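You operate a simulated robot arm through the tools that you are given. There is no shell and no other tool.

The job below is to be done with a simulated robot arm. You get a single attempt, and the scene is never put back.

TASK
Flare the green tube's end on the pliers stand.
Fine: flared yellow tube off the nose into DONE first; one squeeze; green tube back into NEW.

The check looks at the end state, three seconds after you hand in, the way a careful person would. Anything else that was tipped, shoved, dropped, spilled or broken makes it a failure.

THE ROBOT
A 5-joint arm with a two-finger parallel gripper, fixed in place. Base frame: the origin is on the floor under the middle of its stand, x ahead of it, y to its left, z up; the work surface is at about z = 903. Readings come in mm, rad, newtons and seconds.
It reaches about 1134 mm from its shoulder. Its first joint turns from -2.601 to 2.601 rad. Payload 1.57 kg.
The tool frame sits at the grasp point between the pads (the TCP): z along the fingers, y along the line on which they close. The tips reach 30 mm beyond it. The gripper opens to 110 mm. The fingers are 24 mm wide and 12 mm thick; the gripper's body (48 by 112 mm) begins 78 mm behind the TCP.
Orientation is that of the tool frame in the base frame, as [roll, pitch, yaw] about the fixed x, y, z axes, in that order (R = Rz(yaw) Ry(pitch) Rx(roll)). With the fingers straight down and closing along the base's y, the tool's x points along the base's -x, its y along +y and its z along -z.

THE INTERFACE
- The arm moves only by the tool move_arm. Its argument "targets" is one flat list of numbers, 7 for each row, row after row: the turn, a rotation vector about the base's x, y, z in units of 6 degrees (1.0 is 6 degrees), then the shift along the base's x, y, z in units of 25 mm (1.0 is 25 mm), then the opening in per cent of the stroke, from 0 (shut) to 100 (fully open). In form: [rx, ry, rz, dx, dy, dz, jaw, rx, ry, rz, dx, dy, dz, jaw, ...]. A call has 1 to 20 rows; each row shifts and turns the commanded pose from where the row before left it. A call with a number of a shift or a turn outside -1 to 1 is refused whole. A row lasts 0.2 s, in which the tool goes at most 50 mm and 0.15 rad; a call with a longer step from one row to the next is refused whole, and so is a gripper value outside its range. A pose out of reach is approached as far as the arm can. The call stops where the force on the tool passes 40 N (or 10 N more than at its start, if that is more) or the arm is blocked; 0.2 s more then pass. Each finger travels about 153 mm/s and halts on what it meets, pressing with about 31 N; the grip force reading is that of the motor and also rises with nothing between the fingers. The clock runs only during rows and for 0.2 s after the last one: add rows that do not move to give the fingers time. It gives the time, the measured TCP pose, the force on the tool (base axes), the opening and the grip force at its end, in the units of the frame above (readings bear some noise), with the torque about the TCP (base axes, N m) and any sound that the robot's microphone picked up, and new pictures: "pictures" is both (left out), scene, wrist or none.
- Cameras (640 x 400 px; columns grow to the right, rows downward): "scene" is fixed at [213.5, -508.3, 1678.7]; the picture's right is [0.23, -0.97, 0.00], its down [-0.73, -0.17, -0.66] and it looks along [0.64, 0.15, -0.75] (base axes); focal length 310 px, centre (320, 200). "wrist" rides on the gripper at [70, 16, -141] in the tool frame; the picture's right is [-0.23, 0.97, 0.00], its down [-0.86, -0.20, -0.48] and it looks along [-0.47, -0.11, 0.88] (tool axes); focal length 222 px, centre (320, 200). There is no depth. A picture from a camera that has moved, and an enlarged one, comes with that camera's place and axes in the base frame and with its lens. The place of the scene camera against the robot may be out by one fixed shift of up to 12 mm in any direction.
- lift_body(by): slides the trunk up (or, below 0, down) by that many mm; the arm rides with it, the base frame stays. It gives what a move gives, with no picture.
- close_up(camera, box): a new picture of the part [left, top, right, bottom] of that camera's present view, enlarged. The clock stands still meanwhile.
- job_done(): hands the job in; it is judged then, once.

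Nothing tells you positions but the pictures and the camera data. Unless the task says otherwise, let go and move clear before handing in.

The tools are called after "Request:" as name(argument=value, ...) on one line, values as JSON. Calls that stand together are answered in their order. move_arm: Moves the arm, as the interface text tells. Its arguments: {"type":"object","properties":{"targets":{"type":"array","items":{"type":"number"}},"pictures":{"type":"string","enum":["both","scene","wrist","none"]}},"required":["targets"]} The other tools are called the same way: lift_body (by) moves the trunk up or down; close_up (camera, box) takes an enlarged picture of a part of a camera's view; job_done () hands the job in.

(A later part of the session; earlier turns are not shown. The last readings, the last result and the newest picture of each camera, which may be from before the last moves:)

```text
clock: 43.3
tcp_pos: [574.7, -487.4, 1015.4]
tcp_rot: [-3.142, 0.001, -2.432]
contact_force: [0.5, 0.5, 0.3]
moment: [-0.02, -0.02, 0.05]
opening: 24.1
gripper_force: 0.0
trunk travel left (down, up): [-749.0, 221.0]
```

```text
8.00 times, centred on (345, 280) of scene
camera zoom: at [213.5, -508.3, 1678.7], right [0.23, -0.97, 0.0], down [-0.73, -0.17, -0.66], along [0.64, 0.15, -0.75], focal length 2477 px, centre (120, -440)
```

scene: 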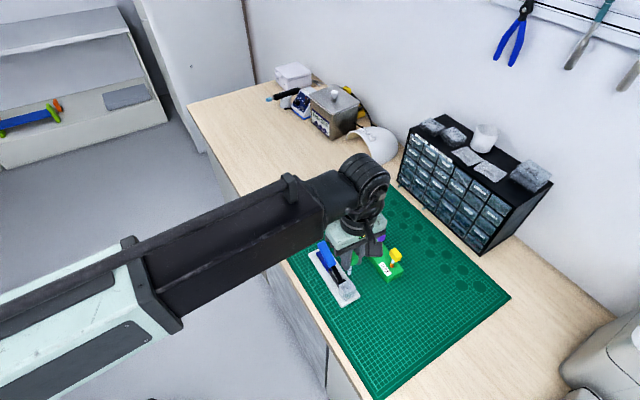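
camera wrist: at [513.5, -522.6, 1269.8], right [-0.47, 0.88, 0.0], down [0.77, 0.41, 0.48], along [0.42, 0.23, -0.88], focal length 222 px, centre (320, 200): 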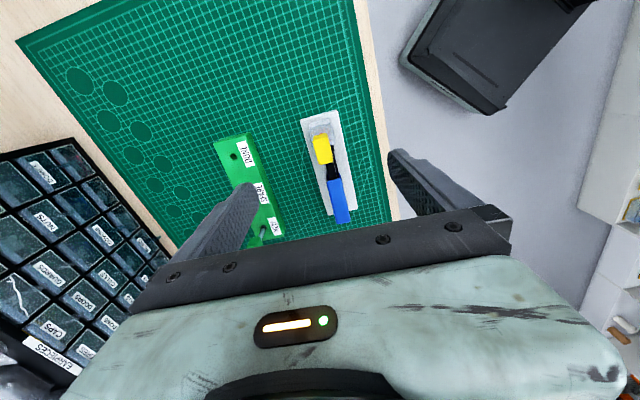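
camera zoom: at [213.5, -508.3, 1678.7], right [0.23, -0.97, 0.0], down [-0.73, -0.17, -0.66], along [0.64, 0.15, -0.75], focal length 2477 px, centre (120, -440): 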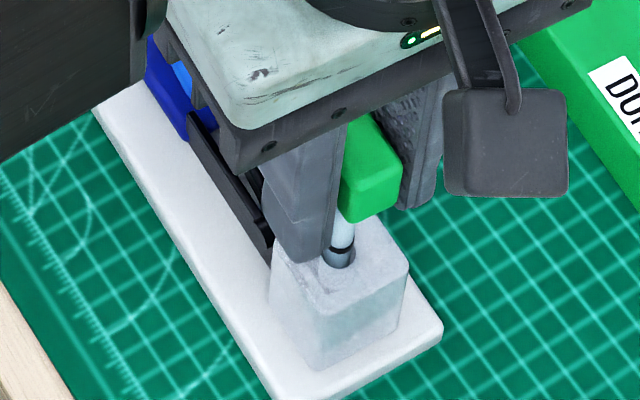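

Green stands upright on the nose. I'll open further and rise clear.

Request:
move_arm(targets=[0, 0, 0, 0, 0, 0, 40, 0, 0, 0, 0, 0, 0, 70, 0, 0, 0, 0, 0, 0, 70], pictures="none")

Request:
lift_body(by=100)

Request:
close_up(camera="wrist", box=[240, 80, 400, 240])

Request:
close_up(camera="scene", box=[300, 230, 370, 310])

```text
clock: 44.1
tcp_pos: [573.6, -485.7, 1016.0]
tcp_rot: [-3.141, 0.001, -2.432]
contact_force: [-0.4, -0.2, -0.5]
moment: [-0.05, 0.0, -0.01]
opening: 76.9
gripper_force: 0.0
trunk travel left (down, up): [-749.0, 221.0]
```

```text
clock: 45.4
tcp_pos: [574.7, -485.9, 1115.6]
tcp_rot: [3.14, 0.0, -2.433]
contact_force: [0.3, 0.1, 0.2]
moment: [0.03, -0.02, 0.01]
opening: 76.8
gripper_force: 0.0
trunk travel left (down, up): [-849.0, 121.0]
```

```text
2.50 times, centred on (320, 160) of wrist
camera zoom: at [510.8, -519.5, 1256.2], right [-0.46, 0.89, 0.0], down [0.78, 0.4, 0.48], along [0.42, 0.22, -0.88], focal length 555 px, centre (320, 300)
```

zoom: 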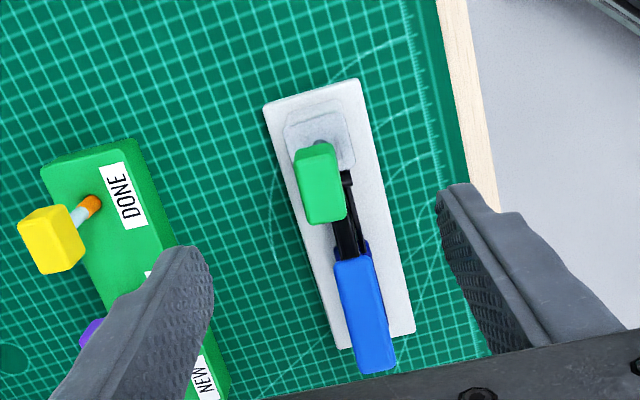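

```text
5.00 times, centred on (335, 270) of scene
camera zoom: at [213.5, -508.3, 1678.7], right [0.23, -0.97, 0.0], down [-0.73, -0.17, -0.66], along [0.64, 0.15, -0.75], focal length 1548 px, centre (245, -150)
```

zoom: 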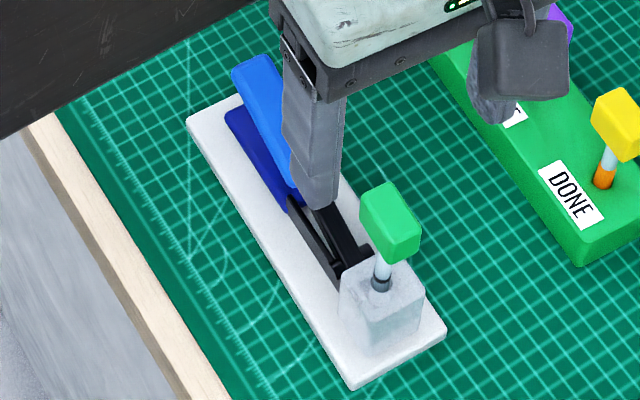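

Green is seated, yellow is in DONE. Next I'll move above the blue handle to measure it before the single squeeze.

Request:
move_arm(targets=[0, 0, 0, 0.85, 0.735, 0, 70, 0, 0, 0, 0.85, 0.735, 0, 70, 0, 0, 0, 0.85, 0.735, 0, 70, 0, 0, 0, 0.85, 0.735, 0, 70, 0, 0, 0, 0, 0, 0, 100], pictures="scene")

Request:
close_up(camera="wrist", box=[240, 60, 400, 240])

Request:
close_up(camera="scene", box=[300, 230, 370, 310])

```text
clock: 46.6
tcp_pos: [658.1, -411.4, 1116.8]
tcp_rot: [-3.14, 0.0, -2.432]
contact_force: [-0.6, 0.3, -0.4]
moment: [-0.02, 0.0, 0.0]
opening: 110.3
gripper_force: 0.0
trunk travel left (down, up): [-849.0, 121.0]
```

scene: 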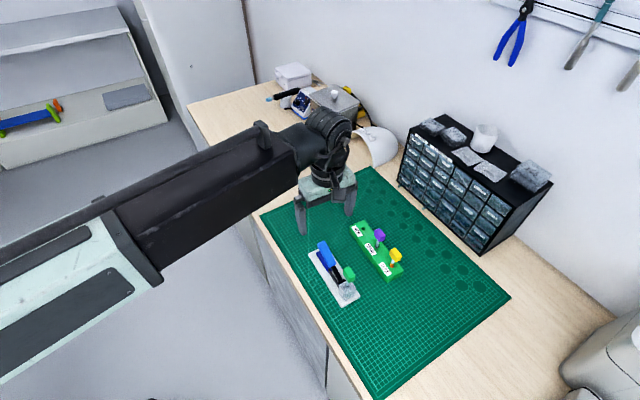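

```text
2.22 times, centred on (320, 150) of wrist
camera zoom: at [595.0, -443.7, 1256.3], right [-0.46, 0.89, 0.0], down [0.78, 0.4, 0.48], along [0.42, 0.22, -0.88], focal length 494 px, centre (320, 311)
```

zoom: 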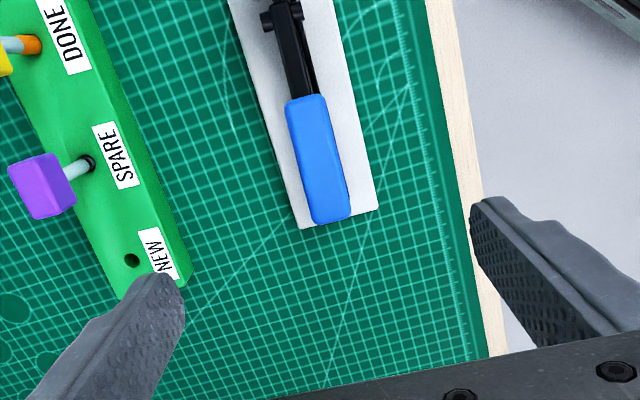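

```text
5.00 times, centred on (335, 270) of scene
camera zoom: at [213.5, -508.3, 1678.7], right [0.23, -0.97, 0.0], down [-0.73, -0.17, -0.66], along [0.64, 0.15, -0.75], focal length 1548 px, centre (245, -150)
```

zoom: 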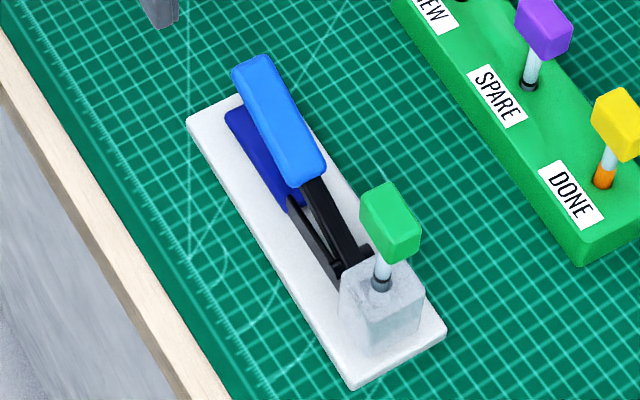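

The upper handle runs from about (625,-438, z 951) to (673,-396, z 979), and my TCP is already above its outer half. I'll close the fingers and lower until just above it.

Request:
move_arm(targets=[0, 0, 0, 0.04, 0.06, 0, 60, 0, 0, 0, 0, 0, 0, 20, 0, 0, 0, 0, 0, 0, 0, 0, 0, 0, 0, 0, 0, 0], pictures="none")

Request:
lift_body(by=-95)

Request:
close_up(camera="wrist", box=[240, 90, 400, 240])

Request:
close_up(camera="scene", box=[300, 220, 370, 310])

```text
clock: 47.6
tcp_pos: [659.8, -410.7, 1115.8]
tcp_rot: [-3.14, 0.0, -2.434]
contact_force: [0.2, -0.6, 0.9]
moment: [0.02, -0.01, -0.03]
opening: 0.1
gripper_force: 20.4
trunk travel left (down, up): [-849.0, 121.0]
```

```text
clock: 48.9
tcp_pos: [659.2, -410.3, 1020.4]
tcp_rot: [-3.14, 0.0, -2.433]
contact_force: [0.1, -0.5, 0.7]
moment: [-0.02, 0.04, 0.04]
opening: 0.0
gripper_force: 21.1
trunk travel left (down, up): [-754.0, 216.0]
```

```text
2.67 times, centred on (320, 165) of wrist
camera zoom: at [596.0, -442.4, 1161.3], right [-0.46, 0.89, 0.0], down [0.78, 0.4, 0.48], along [0.42, 0.22, -0.88], focal length 592 px, centre (320, 293)
```

zoom: 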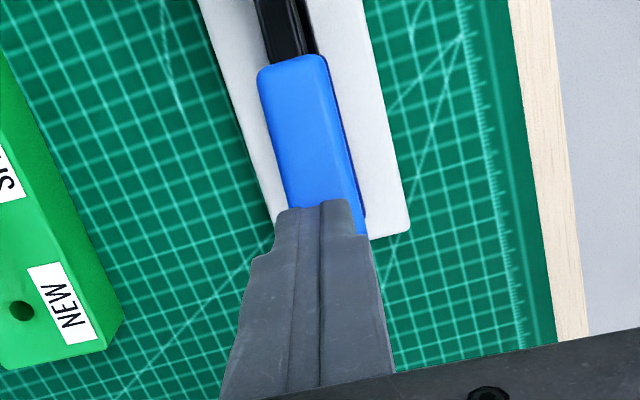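

```text
4.44 times, centred on (335, 265) of scene
camera zoom: at [213.5, -508.3, 1678.7], right [0.23, -0.97, 0.0], down [-0.73, -0.17, -0.66], along [0.64, 0.15, -0.75], focal length 1376 px, centre (253, -89)
```

zoom: 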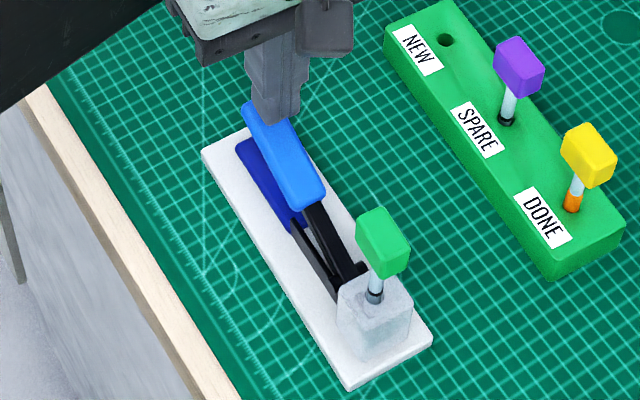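

The closed fingertips are centred over the handle with about 15 mm to go. I'll step down to contact.

Request:
lift_body(by=-10)

Request:
close_up(camera="scene", box=[310, 225, 360, 285])

Request:
close_up(camera="wrist", box=[280, 110, 360, 200])

```text
clock: 49.5
tcp_pos: [659.9, -409.0, 1010.0]
tcp_rot: [3.141, 0.0, -2.434]
contact_force: [-0.5, -0.1, -1.4]
moment: [0.0, 0.0, -0.02]
opening: 0.0
gripper_force: 21.4
trunk travel left (down, up): [-744.0, 226.0]
```

```text
6.67 times, centred on (335, 255) of scene
camera zoom: at [213.5, -508.3, 1678.7], right [0.23, -0.97, 0.0], down [-0.73, -0.17, -0.66], along [0.64, 0.15, -0.75], focal length 2064 px, centre (220, -167)
```

zoom: 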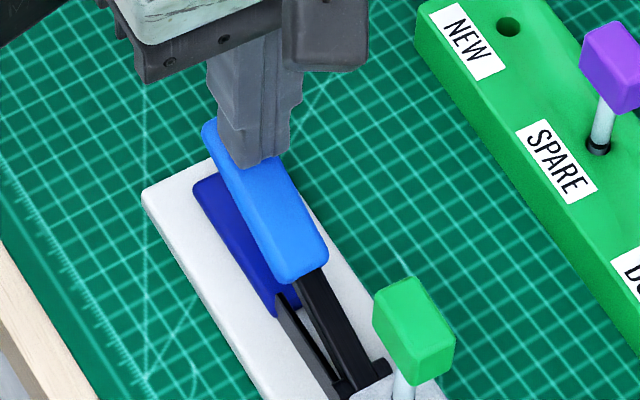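

```text
4.44 times, centred on (320, 155) of wrist
camera zoom: at [596.0, -442.5, 1151.2], right [-0.46, 0.89, 0.0], down [0.78, 0.4, 0.48], along [0.42, 0.22, -0.88], focal length 987 px, centre (320, 400)
```

zoom: 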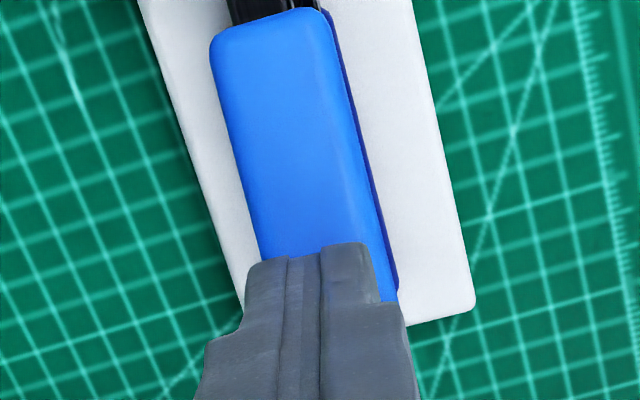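

I'll shift 1.5 mm to centre on the handle and go down in small steps, watching force and sound.

Request:
move_arm(targets=[0, 0, 0, -0.028, 0.053, 0, 0, 0, 0, 0, 0, 0, 0, 0], pictures="none")

Request:
lift_body(by=-4)

Request:
lift_body(by=-3)

```text
clock: 50.1
tcp_pos: [661.0, -407.9, 1010.9]
tcp_rot: [3.14, 0.001, -2.434]
contact_force: [-1.1, 0.3, 0.5]
moment: [0.01, -0.02, 0.0]
opening: 0.2
gripper_force: 20.6
trunk travel left (down, up): [-744.0, 226.0]
```

```text
clock: 50.6
tcp_pos: [658.3, -408.5, 1008.8]
tcp_rot: [-3.142, 0.0, -2.433]
contact_force: [0.3, 1.1, 2.1]
moment: [0.0, -0.02, 0.02]
opening: 0.2
gripper_force: 21.2
trunk travel left (down, up): [-740.0, 230.0]
```

```text
clock: 51.1
tcp_pos: [658.9, -408.9, 1004.3]
tcp_rot: [-3.141, 0.001, -2.434]
contact_force: [0.2, -0.5, 1.6]
moment: [0.04, -0.08, 0.01]
opening: 0.2
gripper_force: 21.8
trunk travel left (down, up): [-737.0, 233.0]
```

There's a light contact of about 2 N on the handle. I'll continue in one monotonic press.

Request:
lift_body(by=-4)

Request:
lift_body(by=-4)

Request:
close_up(camera="scene", box=[310, 225, 360, 305])

Request:
close_up(camera="wrist", box=[270, 60, 370, 200])

```text
clock: 51.6
tcp_pos: [659.0, -408.1, 999.9]
tcp_rot: [3.142, 0.001, -2.434]
contact_force: [-0.1, 0.9, 2.7]
moment: [0.05, -0.07, 0.02]
opening: 0.1
gripper_force: 21.2
trunk travel left (down, up): [-733.0, 237.0]
```

```text
clock: 52.2
tcp_pos: [659.2, -408.5, 995.6]
tcp_rot: [-3.141, -0.001, -2.435]
contact_force: [0.7, 0.8, 3.3]
moment: [0.07, -0.06, 0.01]
opening: 0.0
gripper_force: 21.1
trunk travel left (down, up): [-729.0, 241.0]
```

```text
5.00 times, centred on (335, 265) of scene
camera zoom: at [213.5, -508.3, 1678.7], right [0.23, -0.97, 0.0], down [-0.73, -0.17, -0.66], along [0.64, 0.15, -0.75], focal length 1548 px, centre (245, -125)
```

zoom: 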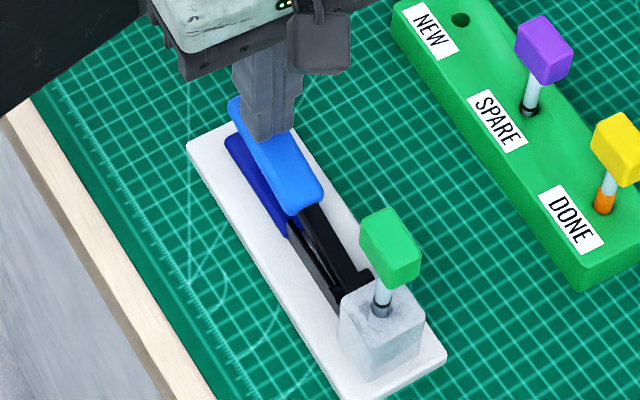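

```text
2.86 times, centred on (320, 130) of wrist
camera zoom: at [595.2, -441.0, 1136.4], right [-0.46, 0.89, 0.0], down [0.78, 0.4, 0.48], along [0.42, 0.22, -0.88], focal length 635 px, centre (320, 400)
```

zoom: 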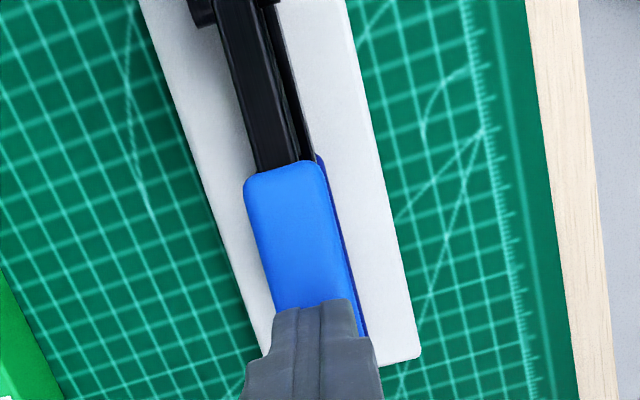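

The handle is following down with a light spring load. I'll continue pressing.

Request:
lift_body(by=-4)

Request:
lift_body(by=-3)

Request:
lift_body(by=-3)

Request:
close_up(camera="scene", box=[310, 225, 360, 305])

```text
clock: 52.7
tcp_pos: [657.9, -408.6, 992.2]
tcp_rot: [-3.141, 0.0, -2.432]
contact_force: [1.2, 1.6, 3.7]
moment: [0.06, -0.08, -0.04]
opening: 0.1
gripper_force: 21.2
trunk travel left (down, up): [-725.0, 245.0]
```

```text
clock: 53.2
tcp_pos: [658.8, -407.8, 989.1]
tcp_rot: [-3.14, 0.0, -2.432]
contact_force: [1.4, 1.3, 4.3]
moment: [0.08, -0.08, -0.02]
opening: 0.0
gripper_force: 21.9
trunk travel left (down, up): [-722.0, 248.0]
```

```text
clock: 53.7
tcp_pos: [659.4, -407.4, 986.8]
tcp_rot: [3.141, 0.0, -2.432]
contact_force: [2.0, 1.7, 5.0]
moment: [0.06, -0.09, 0.01]
opening: 0.0
gripper_force: 21.7
trunk travel left (down, up): [-719.0, 251.0]
```

```text
5.00 times, centred on (335, 265) of scene
camera zoom: at [213.5, -508.3, 1678.7], right [0.23, -0.97, 0.0], down [-0.73, -0.17, -0.66], along [0.64, 0.15, -0.75], focal length 1548 px, centre (245, -125)
```

zoom: 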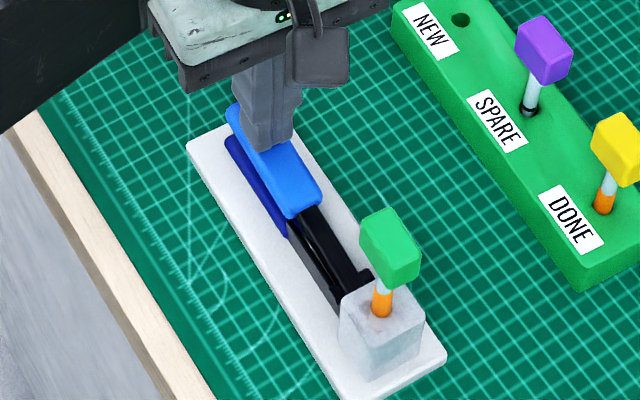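

An orange band has appeared on the green tube, so it has flared. I'll zoom in before deciding whether to press any further.

Request:
close_up(camera="scene", box=[328, 264, 356, 300])

Request:
close_up(camera="scene", box=[312, 235, 345, 275])

```text
11.11 times, centred on (342, 282) of scene
camera zoom: at [213.5, -508.3, 1678.7], right [0.23, -0.97, 0.0], down [-0.73, -0.17, -0.66], along [0.64, 0.15, -0.75], focal length 3441 px, centre (76, -711)
```

zoom: 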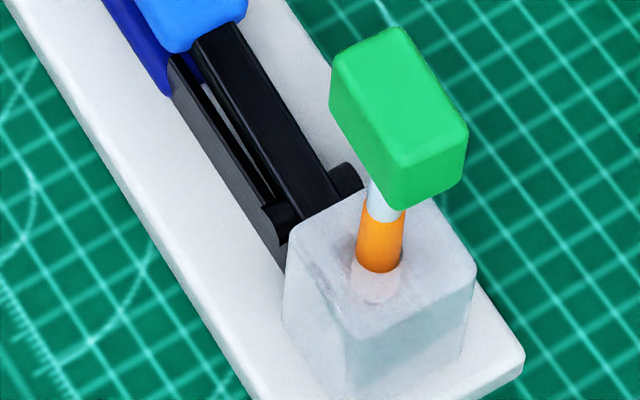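

```text
10.00 times, centred on (328, 255) of scene
camera zoom: at [213.5, -508.3, 1678.7], right [0.23, -0.97, 0.0], down [-0.73, -0.17, -0.66], along [0.64, 0.15, -0.75], focal length 3097 px, centre (235, -350)
```

zoom: 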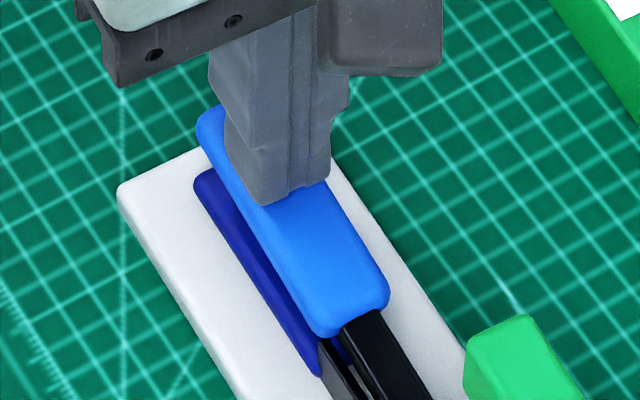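

Green now looks identical to the flared yellow, so the single squeeze is complete. I'll release by rising.

Request:
lift_body(by=25)

Request:
lift_body(by=100)

Request:
close_up(camera="scene", box=[300, 205, 410, 310])

Request:
close_up(camera="scene", box=[328, 264, 356, 300])

```text
clock: 54.5
tcp_pos: [660.5, -408.1, 1010.2]
tcp_rot: [3.141, -0.001, -2.433]
contact_force: [-0.1, 0.2, 0.6]
moment: [-0.02, -0.04, -0.04]
opening: 0.0
gripper_force: 21.1
trunk travel left (down, up): [-744.0, 226.0]
```

```text
clock: 55.8
tcp_pos: [658.9, -409.5, 1109.5]
tcp_rot: [3.141, -0.001, -2.434]
contact_force: [-0.4, 0.3, -0.2]
moment: [0.0, 0.0, -0.01]
opening: 0.0
gripper_force: 21.3
trunk travel left (down, up): [-844.0, 126.0]
```

```text
3.81 times, centred on (355, 258) of scene
camera zoom: at [213.5, -508.3, 1678.7], right [0.23, -0.97, 0.0], down [-0.73, -0.17, -0.66], along [0.64, 0.15, -0.75], focal length 1180 px, centre (187, -19)
```

zoom: 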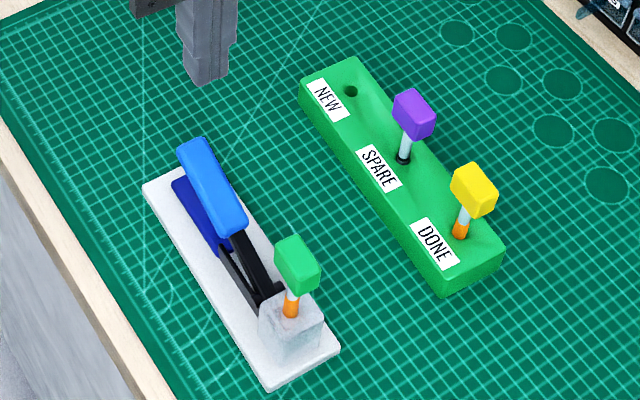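

```text
11.11 times, centred on (342, 282) of scene
camera zoom: at [213.5, -508.3, 1678.7], right [0.23, -0.97, 0.0], down [-0.73, -0.17, -0.66], along [0.64, 0.15, -0.75], focal length 3441 px, centre (76, -711)
```

zoom: 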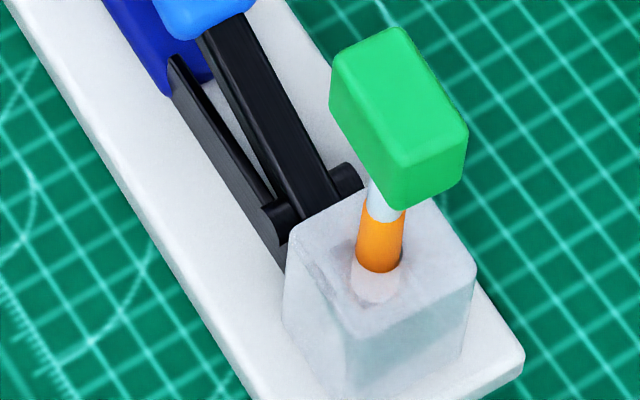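

The handle sprang back and the flare stays. I'll return above the green tube with the jaws open.

Request:
move_arm(targets=[0, 0, 0, -0.841, -0.784, 0, 40, 0, 0, 0, -0.841, -0.784, 0, 80, 0, 0, 0, -0.841, -0.784, 0, 100, 0, 0, 0, -0.841, -0.784, 0, 100, 0, 0, 0, 0, 0, 0, 100], pictures="none")

Request:
lift_body(by=-40)

Request:
close_up(camera="wrist", box=[240, 100, 400, 230])

Request:
close_up(camera="wrist", box=[295, 120, 345, 190])

```text
clock: 57.0
tcp_pos: [574.8, -486.8, 1110.6]
tcp_rot: [3.141, -0.002, -2.431]
contact_force: [-0.2, 0.3, -0.4]
moment: [0.01, 0.03, 0.0]
opening: 109.9
gripper_force: 0.0
trunk travel left (down, up): [-844.0, 126.0]
```

```text
clock: 57.8
tcp_pos: [575.5, -487.0, 1070.6]
tcp_rot: [-3.141, 0.0, -2.434]
contact_force: [-0.9, -0.9, -0.2]
moment: [-0.01, 0.0, 0.03]
opening: 110.0
gripper_force: 0.1
trunk travel left (down, up): [-804.0, 166.0]
```

```text
3.08 times, centred on (320, 165) of wrist
camera zoom: at [511.7, -519.3, 1211.3], right [-0.46, 0.89, 0.0], down [0.78, 0.4, 0.48], along [0.42, 0.22, -0.88], focal length 684 px, centre (320, 308)
```

zoom: 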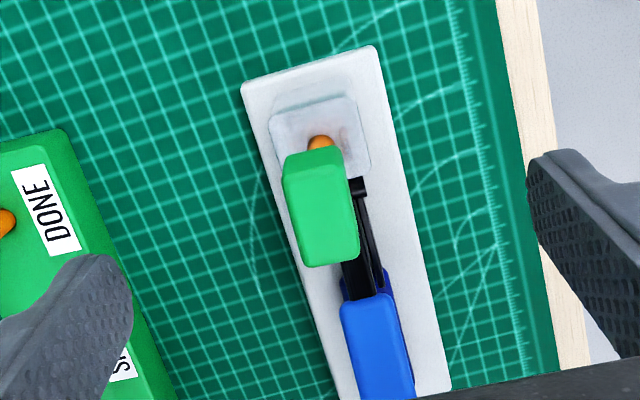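

```text
5.71 times, centred on (320, 155) of wrist
camera zoom: at [511.7, -519.3, 1211.3], right [-0.46, 0.89, 0.0], down [0.78, 0.4, 0.48], along [0.42, 0.22, -0.88], focal length 1269 px, centre (320, 457)
```

zoom: 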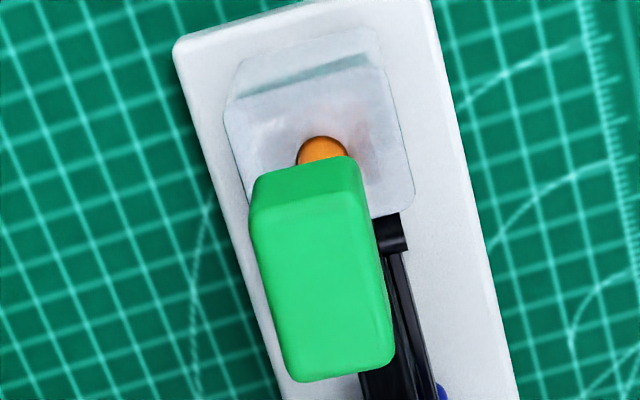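

The cap is centred within about 0.3 mm. I'll lower to its mid-height, narrow the jaws and grip.

Request:
lift_body(by=-55)

Request:
move_arm(targets=[0, 0, 0, 0, 0, 0, 60, 0, 0, 0, 0, 0, 0, 25, 0, 0, 0, 0, 0, 0, 25], pictures="none")

Request:
close_up(camera="wrist", box=[260, 110, 380, 240])

```text
clock: 58.8
tcp_pos: [574.6, -486.4, 1016.0]
tcp_rot: [3.141, -0.001, -2.433]
contact_force: [0.1, 0.2, -0.4]
moment: [0.02, 0.0, -0.01]
opening: 110.0
gripper_force: 0.1
trunk travel left (down, up): [-749.0, 221.0]
```

```text
clock: 59.6
tcp_pos: [574.8, -486.9, 1015.6]
tcp_rot: [-3.14, 0.001, -2.433]
contact_force: [-0.1, 0.6, -0.4]
moment: [-0.02, -0.02, 0.01]
opening: 27.9
gripper_force: 0.0
trunk travel left (down, up): [-749.0, 221.0]
```

```text
3.08 times, centred on (320, 175) of wrist
camera zoom: at [511.7, -519.4, 1156.3], right [-0.46, 0.89, 0.0], down [0.78, 0.4, 0.48], along [0.42, 0.22, -0.88], focal length 684 px, centre (320, 277)
```

zoom: 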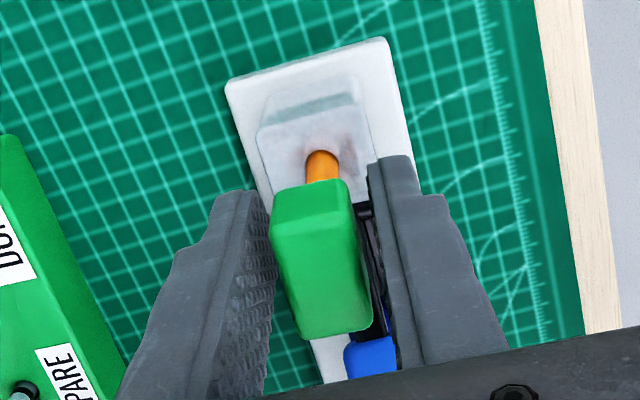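

The cap sits centred between the pads. I'll grip it and lift it off the nose.

Request:
move_arm(targets=[0, 0, 0, 0, 0, 0, 15, 0, 0, 0, 0, 0, 0, 5, 0, 0, 0, 0, 0, 0, 0, 0, 0, 0, 0, 0, 0, 0], pictures="none")

Request:
lift_body(by=8)

Request:
lift_body(by=70)

Request:
close_up(camera="scene", box=[310, 220, 400, 310])

Request:
close_up(camera="wrist", box=[300, 110, 340, 160])

```text
clock: 60.6
tcp_pos: [574.5, -485.8, 1014.5]
tcp_rot: [3.139, 0.003, -2.431]
contact_force: [-0.2, -0.5, 0.1]
moment: [0.02, -0.02, 0.01]
opening: 16.7
gripper_force: 31.3
trunk travel left (down, up): [-749.0, 221.0]
```

```text
clock: 61.1
tcp_pos: [574.0, -486.8, 1024.7]
tcp_rot: [-3.141, 0.001, -2.432]
contact_force: [0.6, -0.1, 0.1]
moment: [-0.02, -0.01, 0.0]
opening: 16.9
gripper_force: 30.7
trunk travel left (down, up): [-757.0, 213.0]
```

```text
clock: 62.2
tcp_pos: [574.3, -487.3, 1094.8]
tcp_rot: [3.14, 0.0, -2.433]
contact_force: [0.4, -0.4, 0.2]
moment: [-0.02, 0.0, 0.01]
opening: 16.9
gripper_force: 31.2
trunk travel left (down, up): [-827.0, 143.0]
```

```text
4.44 times, centred on (355, 265) of scene
camera zoom: at [213.5, -508.3, 1678.7], right [0.23, -0.97, 0.0], down [-0.73, -0.17, -0.66], along [0.64, 0.15, -0.75], focal length 1376 px, centre (164, -89)
```

zoom: 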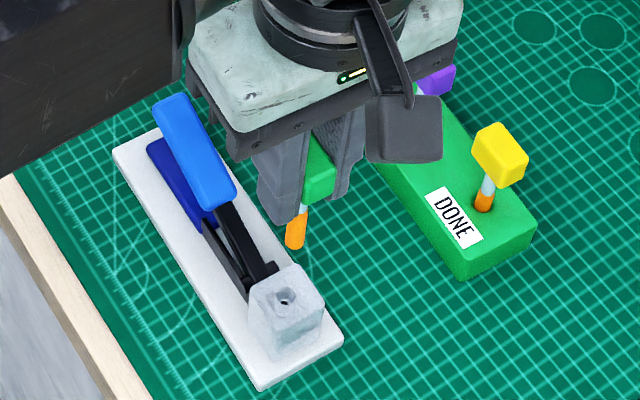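

```text
8.00 times, centred on (320, 135) of wrist
camera zoom: at [511.8, -519.4, 1234.2], right [-0.46, 0.89, 0.0], down [0.78, 0.4, 0.48], along [0.42, 0.22, -0.88], focal length 1777 px, centre (320, 720)
```

zoom: 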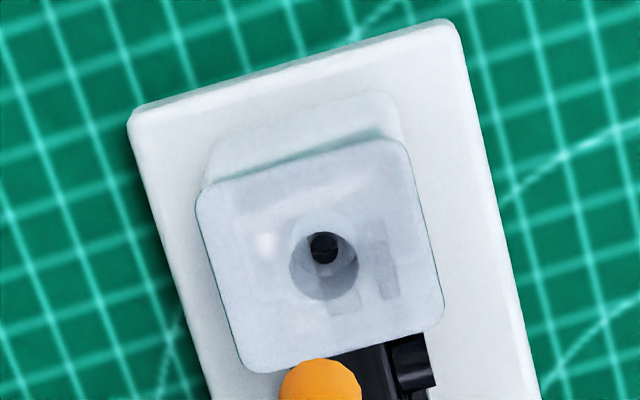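

The flared green tube is free of the nose. I'll carry it back at this height over the NEW hole near (779.5,-500).

Request:
move_arm(targets=[0, 0, 0, 0.9044, -0.0609, 0, 0, 0, 0, 0, 0.9044, -0.0609, 0, 0, 0, 0, 0, 0.9044, -0.0609, 0, 0, 0, 0, 0, 0.9044, -0.0609, 0, 0, 0, 0, 0, 0.9044, -0.0609, 0, 0, 0, 0, 0, 0.9044, -0.0609, 0, 0, 0, 0, 0, 0.9044, -0.0609, 0, 0, 0, 0, 0, 0.9044, -0.0609, 0, 0, 0, 0, 0, 0.9044, -0.0609, 0, 0, 0, 0, 0, 0, 0, 0, 0], pictures="scene")

Request:
close_up(camera="wrist", box=[270, 80, 370, 200])

Request:
close_up(camera="wrist", box=[300, 110, 340, 160])

```text
clock: 64.4
tcp_pos: [779.8, -499.9, 1093.8]
tcp_rot: [-3.142, 0.0, -2.435]
contact_force: [0.3, 0.2, -0.5]
moment: [0.01, 0.01, -0.01]
opening: 16.9
gripper_force: 30.6
trunk travel left (down, up): [-827.0, 143.0]
```

scene: 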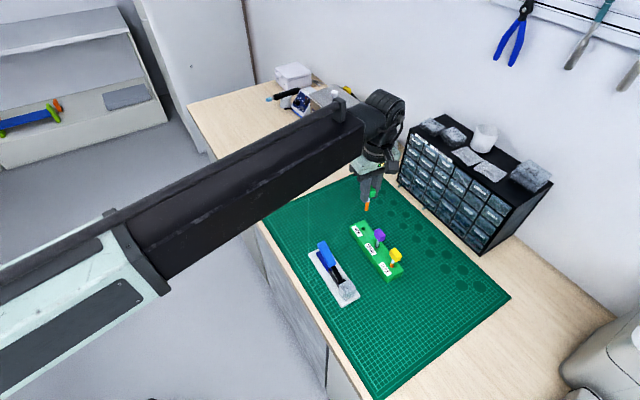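

```text
3.33 times, centred on (320, 140) of wrist
camera zoom: at [716.0, -532.3, 1234.2], right [-0.46, 0.89, 0.0], down [0.78, 0.4, 0.48], along [0.42, 0.22, -0.88], focal length 740 px, centre (320, 400)
```

zoom: 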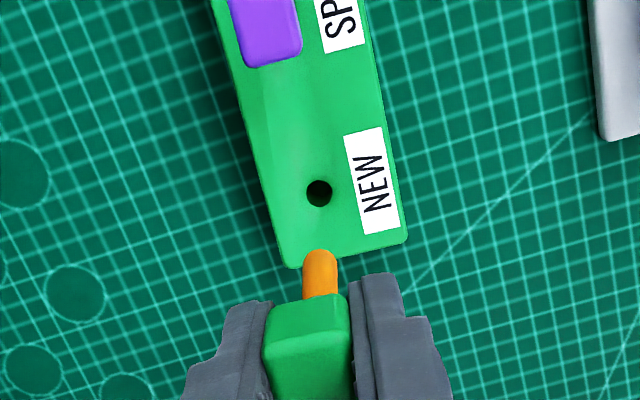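

```text
8.00 times, centred on (320, 135) of wrist
camera zoom: at [716.0, -532.3, 1234.2], right [-0.46, 0.89, 0.0], down [0.78, 0.4, 0.48], along [0.42, 0.22, -0.88], focal length 1777 px, centre (320, 720)
```

zoom: 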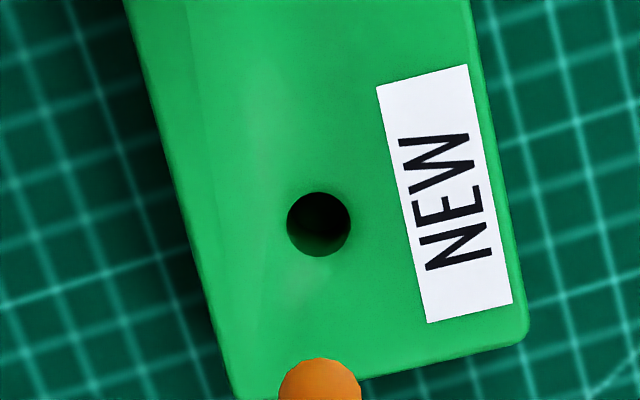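

The hole is about 0.85 mm behind and 0.2 mm left of the tube axis. I'll correct and lower to about 10 mm above the rack.

Request:
move_arm(targets=[0, 0, 0, -0.026, -0.024, 0, 0, 0, 0, 0, 0, 0, 0, 0, 0, 0, 0, 0, 0, 0, 0], pictures="none")

Request:
lift_body(by=-80)

Request:
close_up(camera="wrist", box=[310, 146, 330, 166])

Request:
close_up(camera="scene", box=[350, 215, 374, 240])

```text
clock: 65.2
tcp_pos: [778.6, -500.1, 1093.1]
tcp_rot: [3.141, 0.0, -2.434]
contact_force: [1.0, 0.1, -0.2]
moment: [0.0, -0.01, 0.0]
opening: 16.7
gripper_force: 30.8
trunk travel left (down, up): [-827.0, 143.0]
```

```text
clock: 66.4
tcp_pos: [778.9, -501.1, 1014.2]
tcp_rot: [3.141, 0.001, -2.433]
contact_force: [-1.0, 0.2, -0.1]
moment: [0.01, 0.0, -0.02]
opening: 16.7
gripper_force: 30.8
trunk travel left (down, up): [-747.0, 223.0]
```

```text
16.00 times, centred on (320, 156) of wrist
camera zoom: at [715.0, -533.3, 1154.3], right [-0.46, 0.89, 0.0], down [0.78, 0.4, 0.48], along [0.42, 0.22, -0.88], focal length 3554 px, centre (320, 904)
```

zoom: 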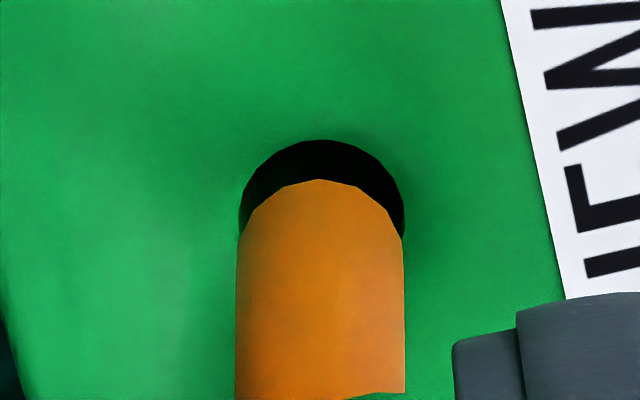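

```text
16.00 times, centred on (362, 228) of scene
camera zoom: at [213.5, -508.3, 1678.7], right [0.23, -0.97, 0.0], down [-0.73, -0.17, -0.66], along [0.64, 0.15, -0.75], focal length 4955 px, centre (-352, -240)
```

zoom: 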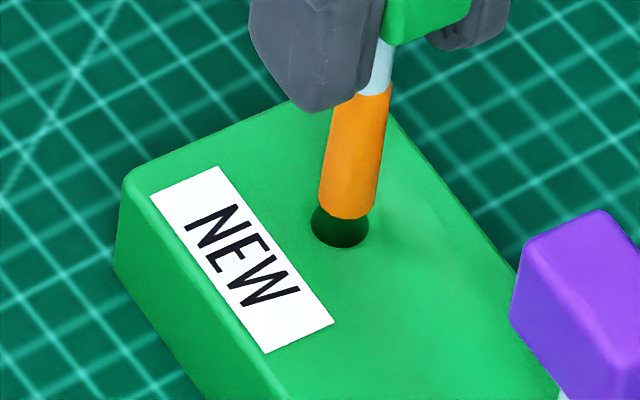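

The tube needs about 0.6 mm forward. I'll apply that and recheck.

Request:
move_arm(targets=[0, 0, 0, 0.0195, 0.0146, 0, 0, 0, 0, 0, 0, 0, 0, 0, 0, 0, 0, 0, 0, 0, 0], pictures="none")

Request:
close_up(camera="wrist", box=[310, 146, 330, 166])

```text
clock: 67.2
tcp_pos: [778.9, -500.6, 1014.1]
tcp_rot: [-3.141, 0.0, -2.432]
contact_force: [-0.5, 0.9, -0.4]
moment: [-0.01, 0.02, 0.04]
opening: 16.8
gripper_force: 30.4
trunk travel left (down, up): [-747.0, 223.0]
```

```text
16.00 times, centred on (320, 156) of wrist
camera zoom: at [715.3, -533.0, 1154.2], right [-0.46, 0.89, 0.0], down [0.78, 0.4, 0.48], along [0.42, 0.22, -0.88], focal length 3554 px, centre (320, 904)
```

zoom: 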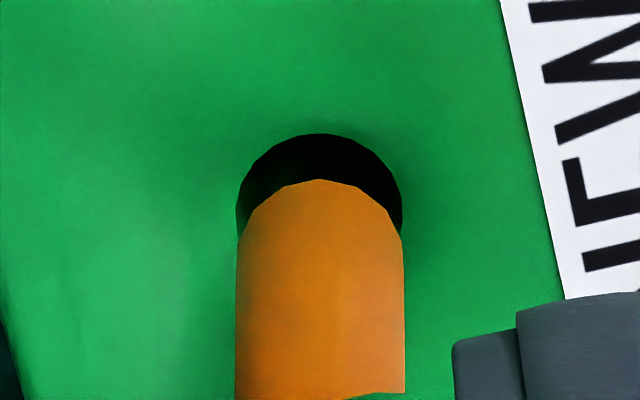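

Nearly concentric. I'll lower 6 mm and compare again at close range.

Request:
lift_body(by=-6)

Request:
close_up(camera="wrist", box=[310, 146, 330, 166])

Request:
close_up(camera="scene", box=[350, 215, 374, 240])

```text
clock: 67.7
tcp_pos: [780.2, -499.8, 1008.0]
tcp_rot: [-3.141, 0.0, -2.431]
contact_force: [0.5, 0.1, -0.2]
moment: [-0.01, 0.02, -0.01]
opening: 16.8
gripper_force: 30.5
trunk travel left (down, up): [-741.0, 229.0]
```

```text
16.00 times, centred on (320, 156) of wrist
camera zoom: at [715.2, -533.0, 1148.2], right [-0.46, 0.89, 0.0], down [0.78, 0.4, 0.48], along [0.42, 0.22, -0.88], focal length 3554 px, centre (320, 904)
```

zoom: 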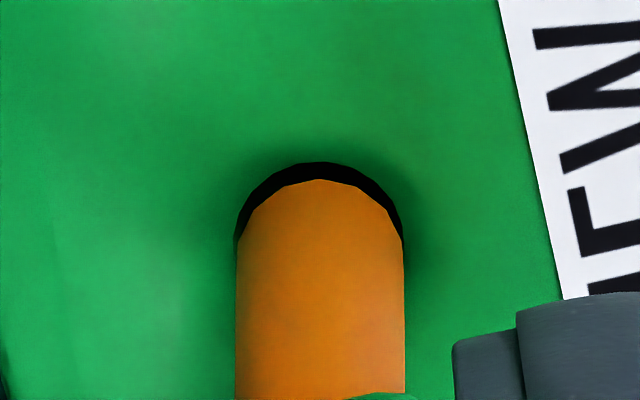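

```text
16.00 times, centred on (362, 228) of scene
camera zoom: at [213.5, -508.3, 1678.7], right [0.23, -0.97, 0.0], down [-0.73, -0.17, -0.66], along [0.64, 0.15, -0.75], focal length 4955 px, centre (-352, -240)
```

zoom: 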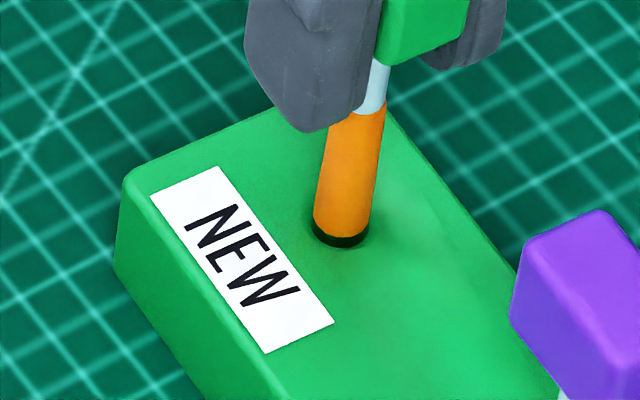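

The tube needs about 0.2 mm more forward. I'll try a tiny nudge and recheck.

Request:
move_arm(targets=[0, 0, 0, 0.009, 0, 0, 0, 0, 0, 0, 0, 0, 0, 0, 0, 0, 0, 0, 0, 0, 0], pictures="none")

Request:
close_up(camera="wrist", box=[310, 146, 330, 166])

```text
clock: 68.5
tcp_pos: [779.3, -500.0, 1007.8]
tcp_rot: [3.141, -0.001, -2.432]
contact_force: [0.0, -0.3, -0.3]
moment: [-0.02, 0.0, -0.01]
opening: 16.6
gripper_force: 30.9
trunk travel left (down, up): [-741.0, 229.0]
```

```text
16.00 times, centred on (320, 156) of wrist
camera zoom: at [715.5, -533.0, 1148.2], right [-0.46, 0.89, 0.0], down [0.78, 0.4, 0.48], along [0.42, 0.22, -0.88], focal length 3554 px, centre (320, 904)
```

zoom: 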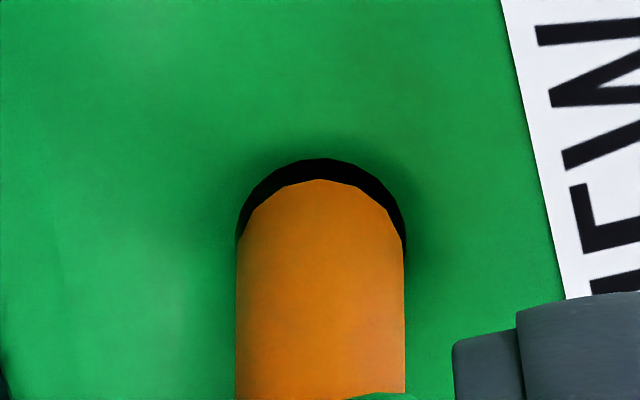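

Concentric now and matching the successful yellow insertion. I'll lower in small steps.

Request:
lift_body(by=-3)

Request:
close_up(camera="wrist", box=[310, 146, 330, 166])

```text
clock: 69.1
tcp_pos: [779.9, -500.7, 1005.0]
tcp_rot: [-3.14, 0.0, -2.431]
contact_force: [0.8, -0.4, -1.0]
moment: [0.0, 0.0, 0.03]
opening: 16.6
gripper_force: 30.9
trunk travel left (down, up): [-738.0, 232.0]
```

```text
16.00 times, centred on (320, 156) of wrist
camera zoom: at [715.4, -533.0, 1145.2], right [-0.46, 0.89, 0.0], down [0.78, 0.4, 0.48], along [0.42, 0.22, -0.88], focal length 3554 px, centre (320, 904)
```

zoom: 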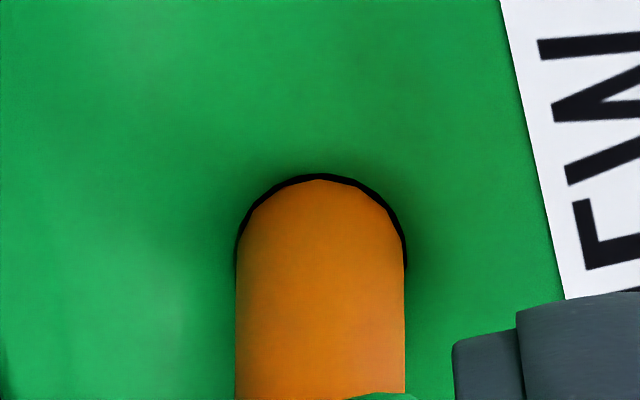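

The tube end is right at the rim and even all around. I'll lower another 4 mm and check the force.

Request:
lift_body(by=-2)

Request:
lift_body(by=-2)

Request:
close_up(camera="wrist", box=[310, 146, 330, 166])

Request:
close_up(camera="scene", box=[350, 215, 374, 240])

```text
clock: 69.6
tcp_pos: [778.0, -500.0, 1002.7]
tcp_rot: [3.141, -0.001, -2.432]
contact_force: [0.7, -1.0, -0.9]
moment: [0.0, -0.01, 0.0]
opening: 16.7
gripper_force: 31.2
trunk travel left (down, up): [-736.0, 234.0]
```

```text
clock: 70.1
tcp_pos: [778.0, -500.3, 1001.2]
tcp_rot: [3.14, -0.001, -2.432]
contact_force: [-0.8, -0.7, -0.5]
moment: [-0.03, -0.03, 0.02]
opening: 16.7
gripper_force: 30.8
trunk travel left (down, up): [-734.0, 236.0]
```

```text
16.00 times, centred on (320, 156) of wrist
camera zoom: at [715.4, -533.0, 1141.2], right [-0.46, 0.89, 0.0], down [0.78, 0.4, 0.48], along [0.42, 0.22, -0.88], focal length 3554 px, centre (320, 904)
```

zoom: 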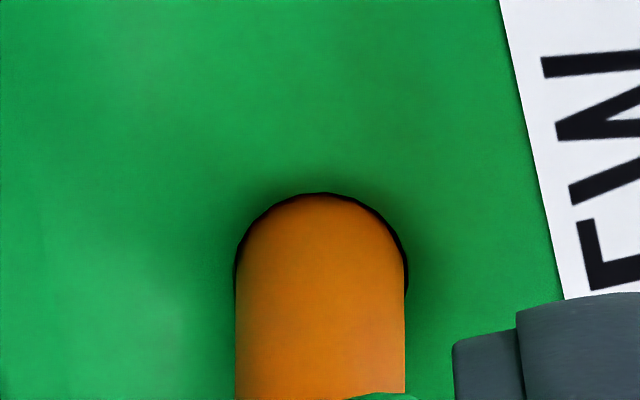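

```text
16.00 times, centred on (362, 228) of scene
camera zoom: at [213.5, -508.3, 1678.7], right [0.23, -0.97, 0.0], down [-0.73, -0.17, -0.66], along [0.64, 0.15, -0.75], focal length 4955 px, centre (-352, -240)
```

zoom: 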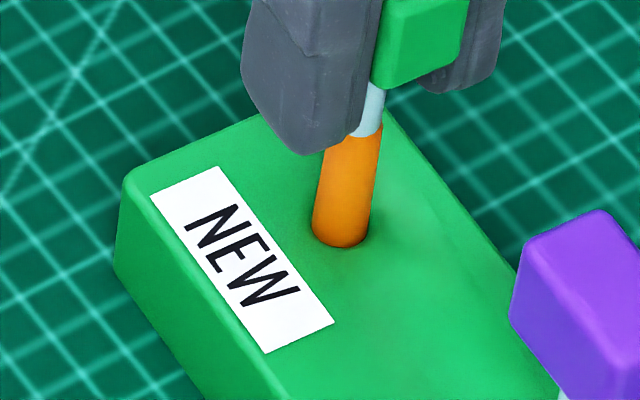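

It's inside the hole with no force. I'll continue to the bottom.

Request:
lift_body(by=-7)

Request:
lift_body(by=-5)

Request:
lift_body(by=-2)

```text
clock: 70.7
tcp_pos: [778.5, -499.4, 994.6]
tcp_rot: [-3.141, 0.0, -2.432]
contact_force: [-0.2, 0.2, -0.1]
moment: [-0.03, 0.01, -0.04]
opening: 16.7
gripper_force: 31.2
trunk travel left (down, up): [-727.0, 243.0]
```

```text
clock: 71.2
tcp_pos: [779.3, -501.1, 989.0]
tcp_rot: [3.141, -0.002, -2.433]
contact_force: [0.4, -0.3, -0.2]
moment: [0.03, 0.0, 0.0]
opening: 16.7
gripper_force: 30.8
trunk travel left (down, up): [-722.0, 248.0]
```

```text
clock: 71.7
tcp_pos: [778.9, -500.2, 986.3]
tcp_rot: [-3.14, 0.001, -2.432]
contact_force: [0.4, -0.3, 0.1]
moment: [-0.02, 0.01, 0.05]
opening: 17.2
gripper_force: 31.0
trunk travel left (down, up): [-720.0, 250.0]
```

Nearly at the bottom. One more millimetre to feel the seat.

Request:
lift_body(by=-1)

Request:
close_up(camera="wrist", box=[290, 130, 350, 190])

```text
clock: 72.2
tcp_pos: [779.6, -500.3, 985.8]
tcp_rot: [-3.141, -0.001, -2.435]
contact_force: [-0.4, -0.4, -0.1]
moment: [-0.02, -0.02, -0.02]
opening: 16.7
gripper_force: 30.9
trunk travel left (down, up): [-719.0, 251.0]
```

```text
6.67 times, centred on (320, 160) of wrist
camera zoom: at [715.4, -533.0, 1126.3], right [-0.46, 0.89, 0.0], down [0.78, 0.4, 0.48], along [0.42, 0.22, -0.88], focal length 1481 px, centre (320, 467)
```

zoom: 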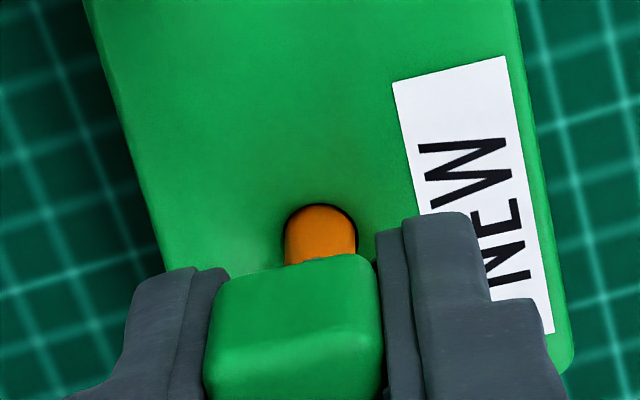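

Request:
lift_body(by=-0.7)

```text
clock: 72.7
tcp_pos: [778.8, -499.5, 986.7]
tcp_rot: [3.141, 0.001, -2.434]
contact_force: [1.9, -1.0, 7.5]
moment: [0.0, -0.1, 0.01]
opening: 16.8
gripper_force: 30.8
trunk travel left (down, up): [-718.0, 252.0]
```

The green tube has touched the bottom of NEW (7.5 N). I'll ease off slightly and release gently.

Request:
lift_body(by=0.8)

Request:
move_arm(targets=[0, 0, 0, 0, 0, 0, 18, 0, 0, 0, 0, 0, 0, 22, 0, 0, 0, 0, 0, 0, 22], pictures="none")

Request:
close_up(camera="wrist", box=[280, 120, 360, 200])

Request:
close_up(camera="scene", box=[340, 195, 390, 255])

```text
clock: 73.2
tcp_pos: [778.5, -500.8, 986.3]
tcp_rot: [-3.14, -0.001, -2.433]
contact_force: [0.7, 0.7, -0.3]
moment: [0.0, 0.0, -0.01]
opening: 16.6
gripper_force: 31.1
trunk travel left (down, up): [-719.0, 251.0]
```

```text
clock: 74.0
tcp_pos: [778.2, -499.3, 985.7]
tcp_rot: [3.142, 0.0, -2.433]
contact_force: [-0.6, -0.1, 0.4]
moment: [-0.03, 0.02, 0.02]
opening: 24.4
gripper_force: 0.0
trunk travel left (down, up): [-719.0, 251.0]
```

```text
5.00 times, centred on (320, 160) of wrist
camera zoom: at [715.4, -533.0, 1126.3], right [-0.46, 0.89, 0.0], down [0.78, 0.4, 0.48], along [0.42, 0.22, -0.88], focal length 1111 px, centre (320, 400)
```

zoom: 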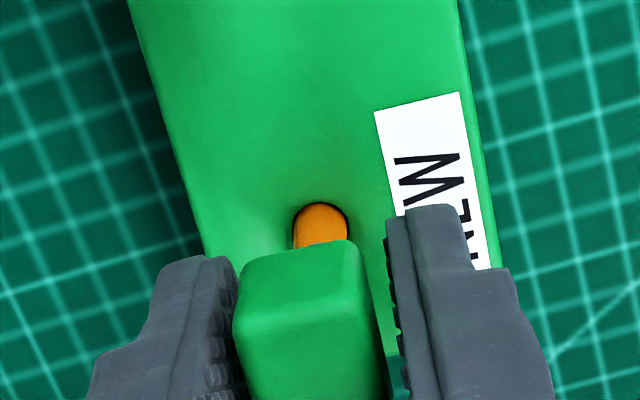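

```text
6.67 times, centred on (365, 225) of scene
camera zoom: at [213.5, -508.3, 1678.7], right [0.23, -0.97, 0.0], down [-0.73, -0.17, -0.66], along [0.64, 0.15, -0.75], focal length 2064 px, centre (20, 33)
```

zoom: 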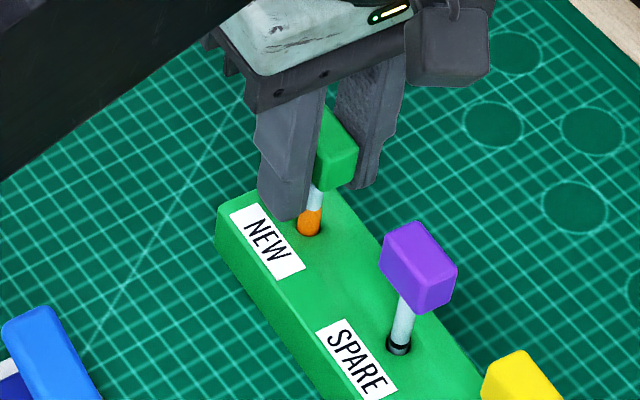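

Released and upright. I'll open wider and rise clear for a final check.

Request:
move_arm(targets=[0, 0, 0, 0, 0, 0, 40, 0, 0, 0, 0, 0, 0, 60, 0, 0, 0, 0, 0, 0, 60], pictures="none")

Request:
lift_body(by=150)

Request:
close_up(camera="scene", box=[290, 195, 420, 315])

Request:
close_up(camera="wrist", box=[200, 40, 440, 240])

```text
clock: 74.8
tcp_pos: [780.1, -500.4, 984.9]
tcp_rot: [3.141, 0.002, -2.432]
contact_force: [-0.2, 0.4, 0.1]
moment: [-0.01, -0.02, 0.0]
opening: 65.7
gripper_force: 0.1
trunk travel left (down, up): [-719.0, 251.0]
```

```text
clock: 76.6
tcp_pos: [779.3, -500.6, 1135.3]
tcp_rot: [3.141, -0.001, -2.432]
contact_force: [0.0, -0.2, 0.5]
moment: [-0.02, 0.01, 0.02]
opening: 65.8
gripper_force: 0.1
trunk travel left (down, up): [-869.0, 101.0]
```

```text
3.33 times, centred on (355, 255) of scene
camera zoom: at [213.5, -508.3, 1678.7], right [0.23, -0.97, 0.0], down [-0.73, -0.17, -0.66], along [0.64, 0.15, -0.75], focal length 1032 px, centre (203, 17)
```

zoom: 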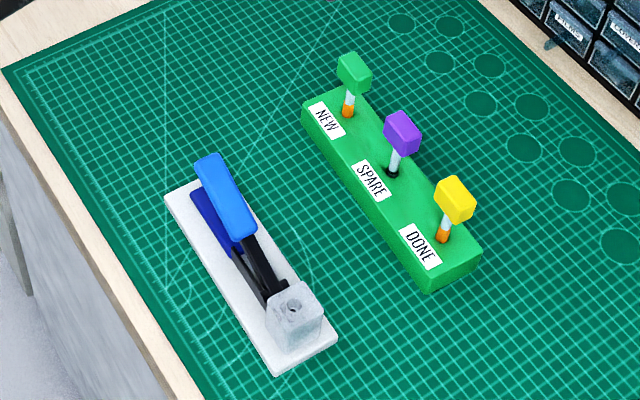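

```text
2.00 times, centred on (320, 140) of wrist
camera zoom: at [715.5, -533.0, 1276.3], right [-0.46, 0.89, 0.0], down [0.78, 0.4, 0.48], along [0.42, 0.22, -0.88], focal length 444 px, centre (320, 320)
```

zoom: 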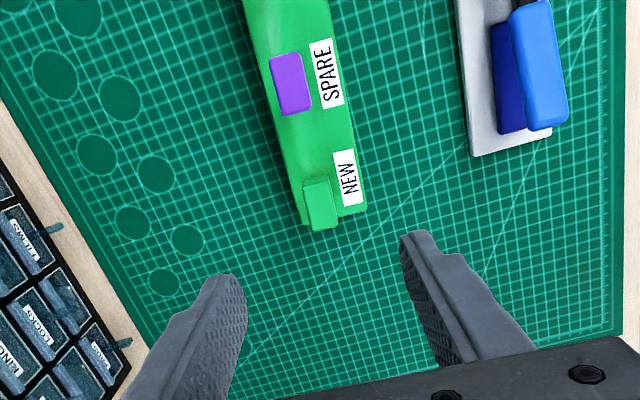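

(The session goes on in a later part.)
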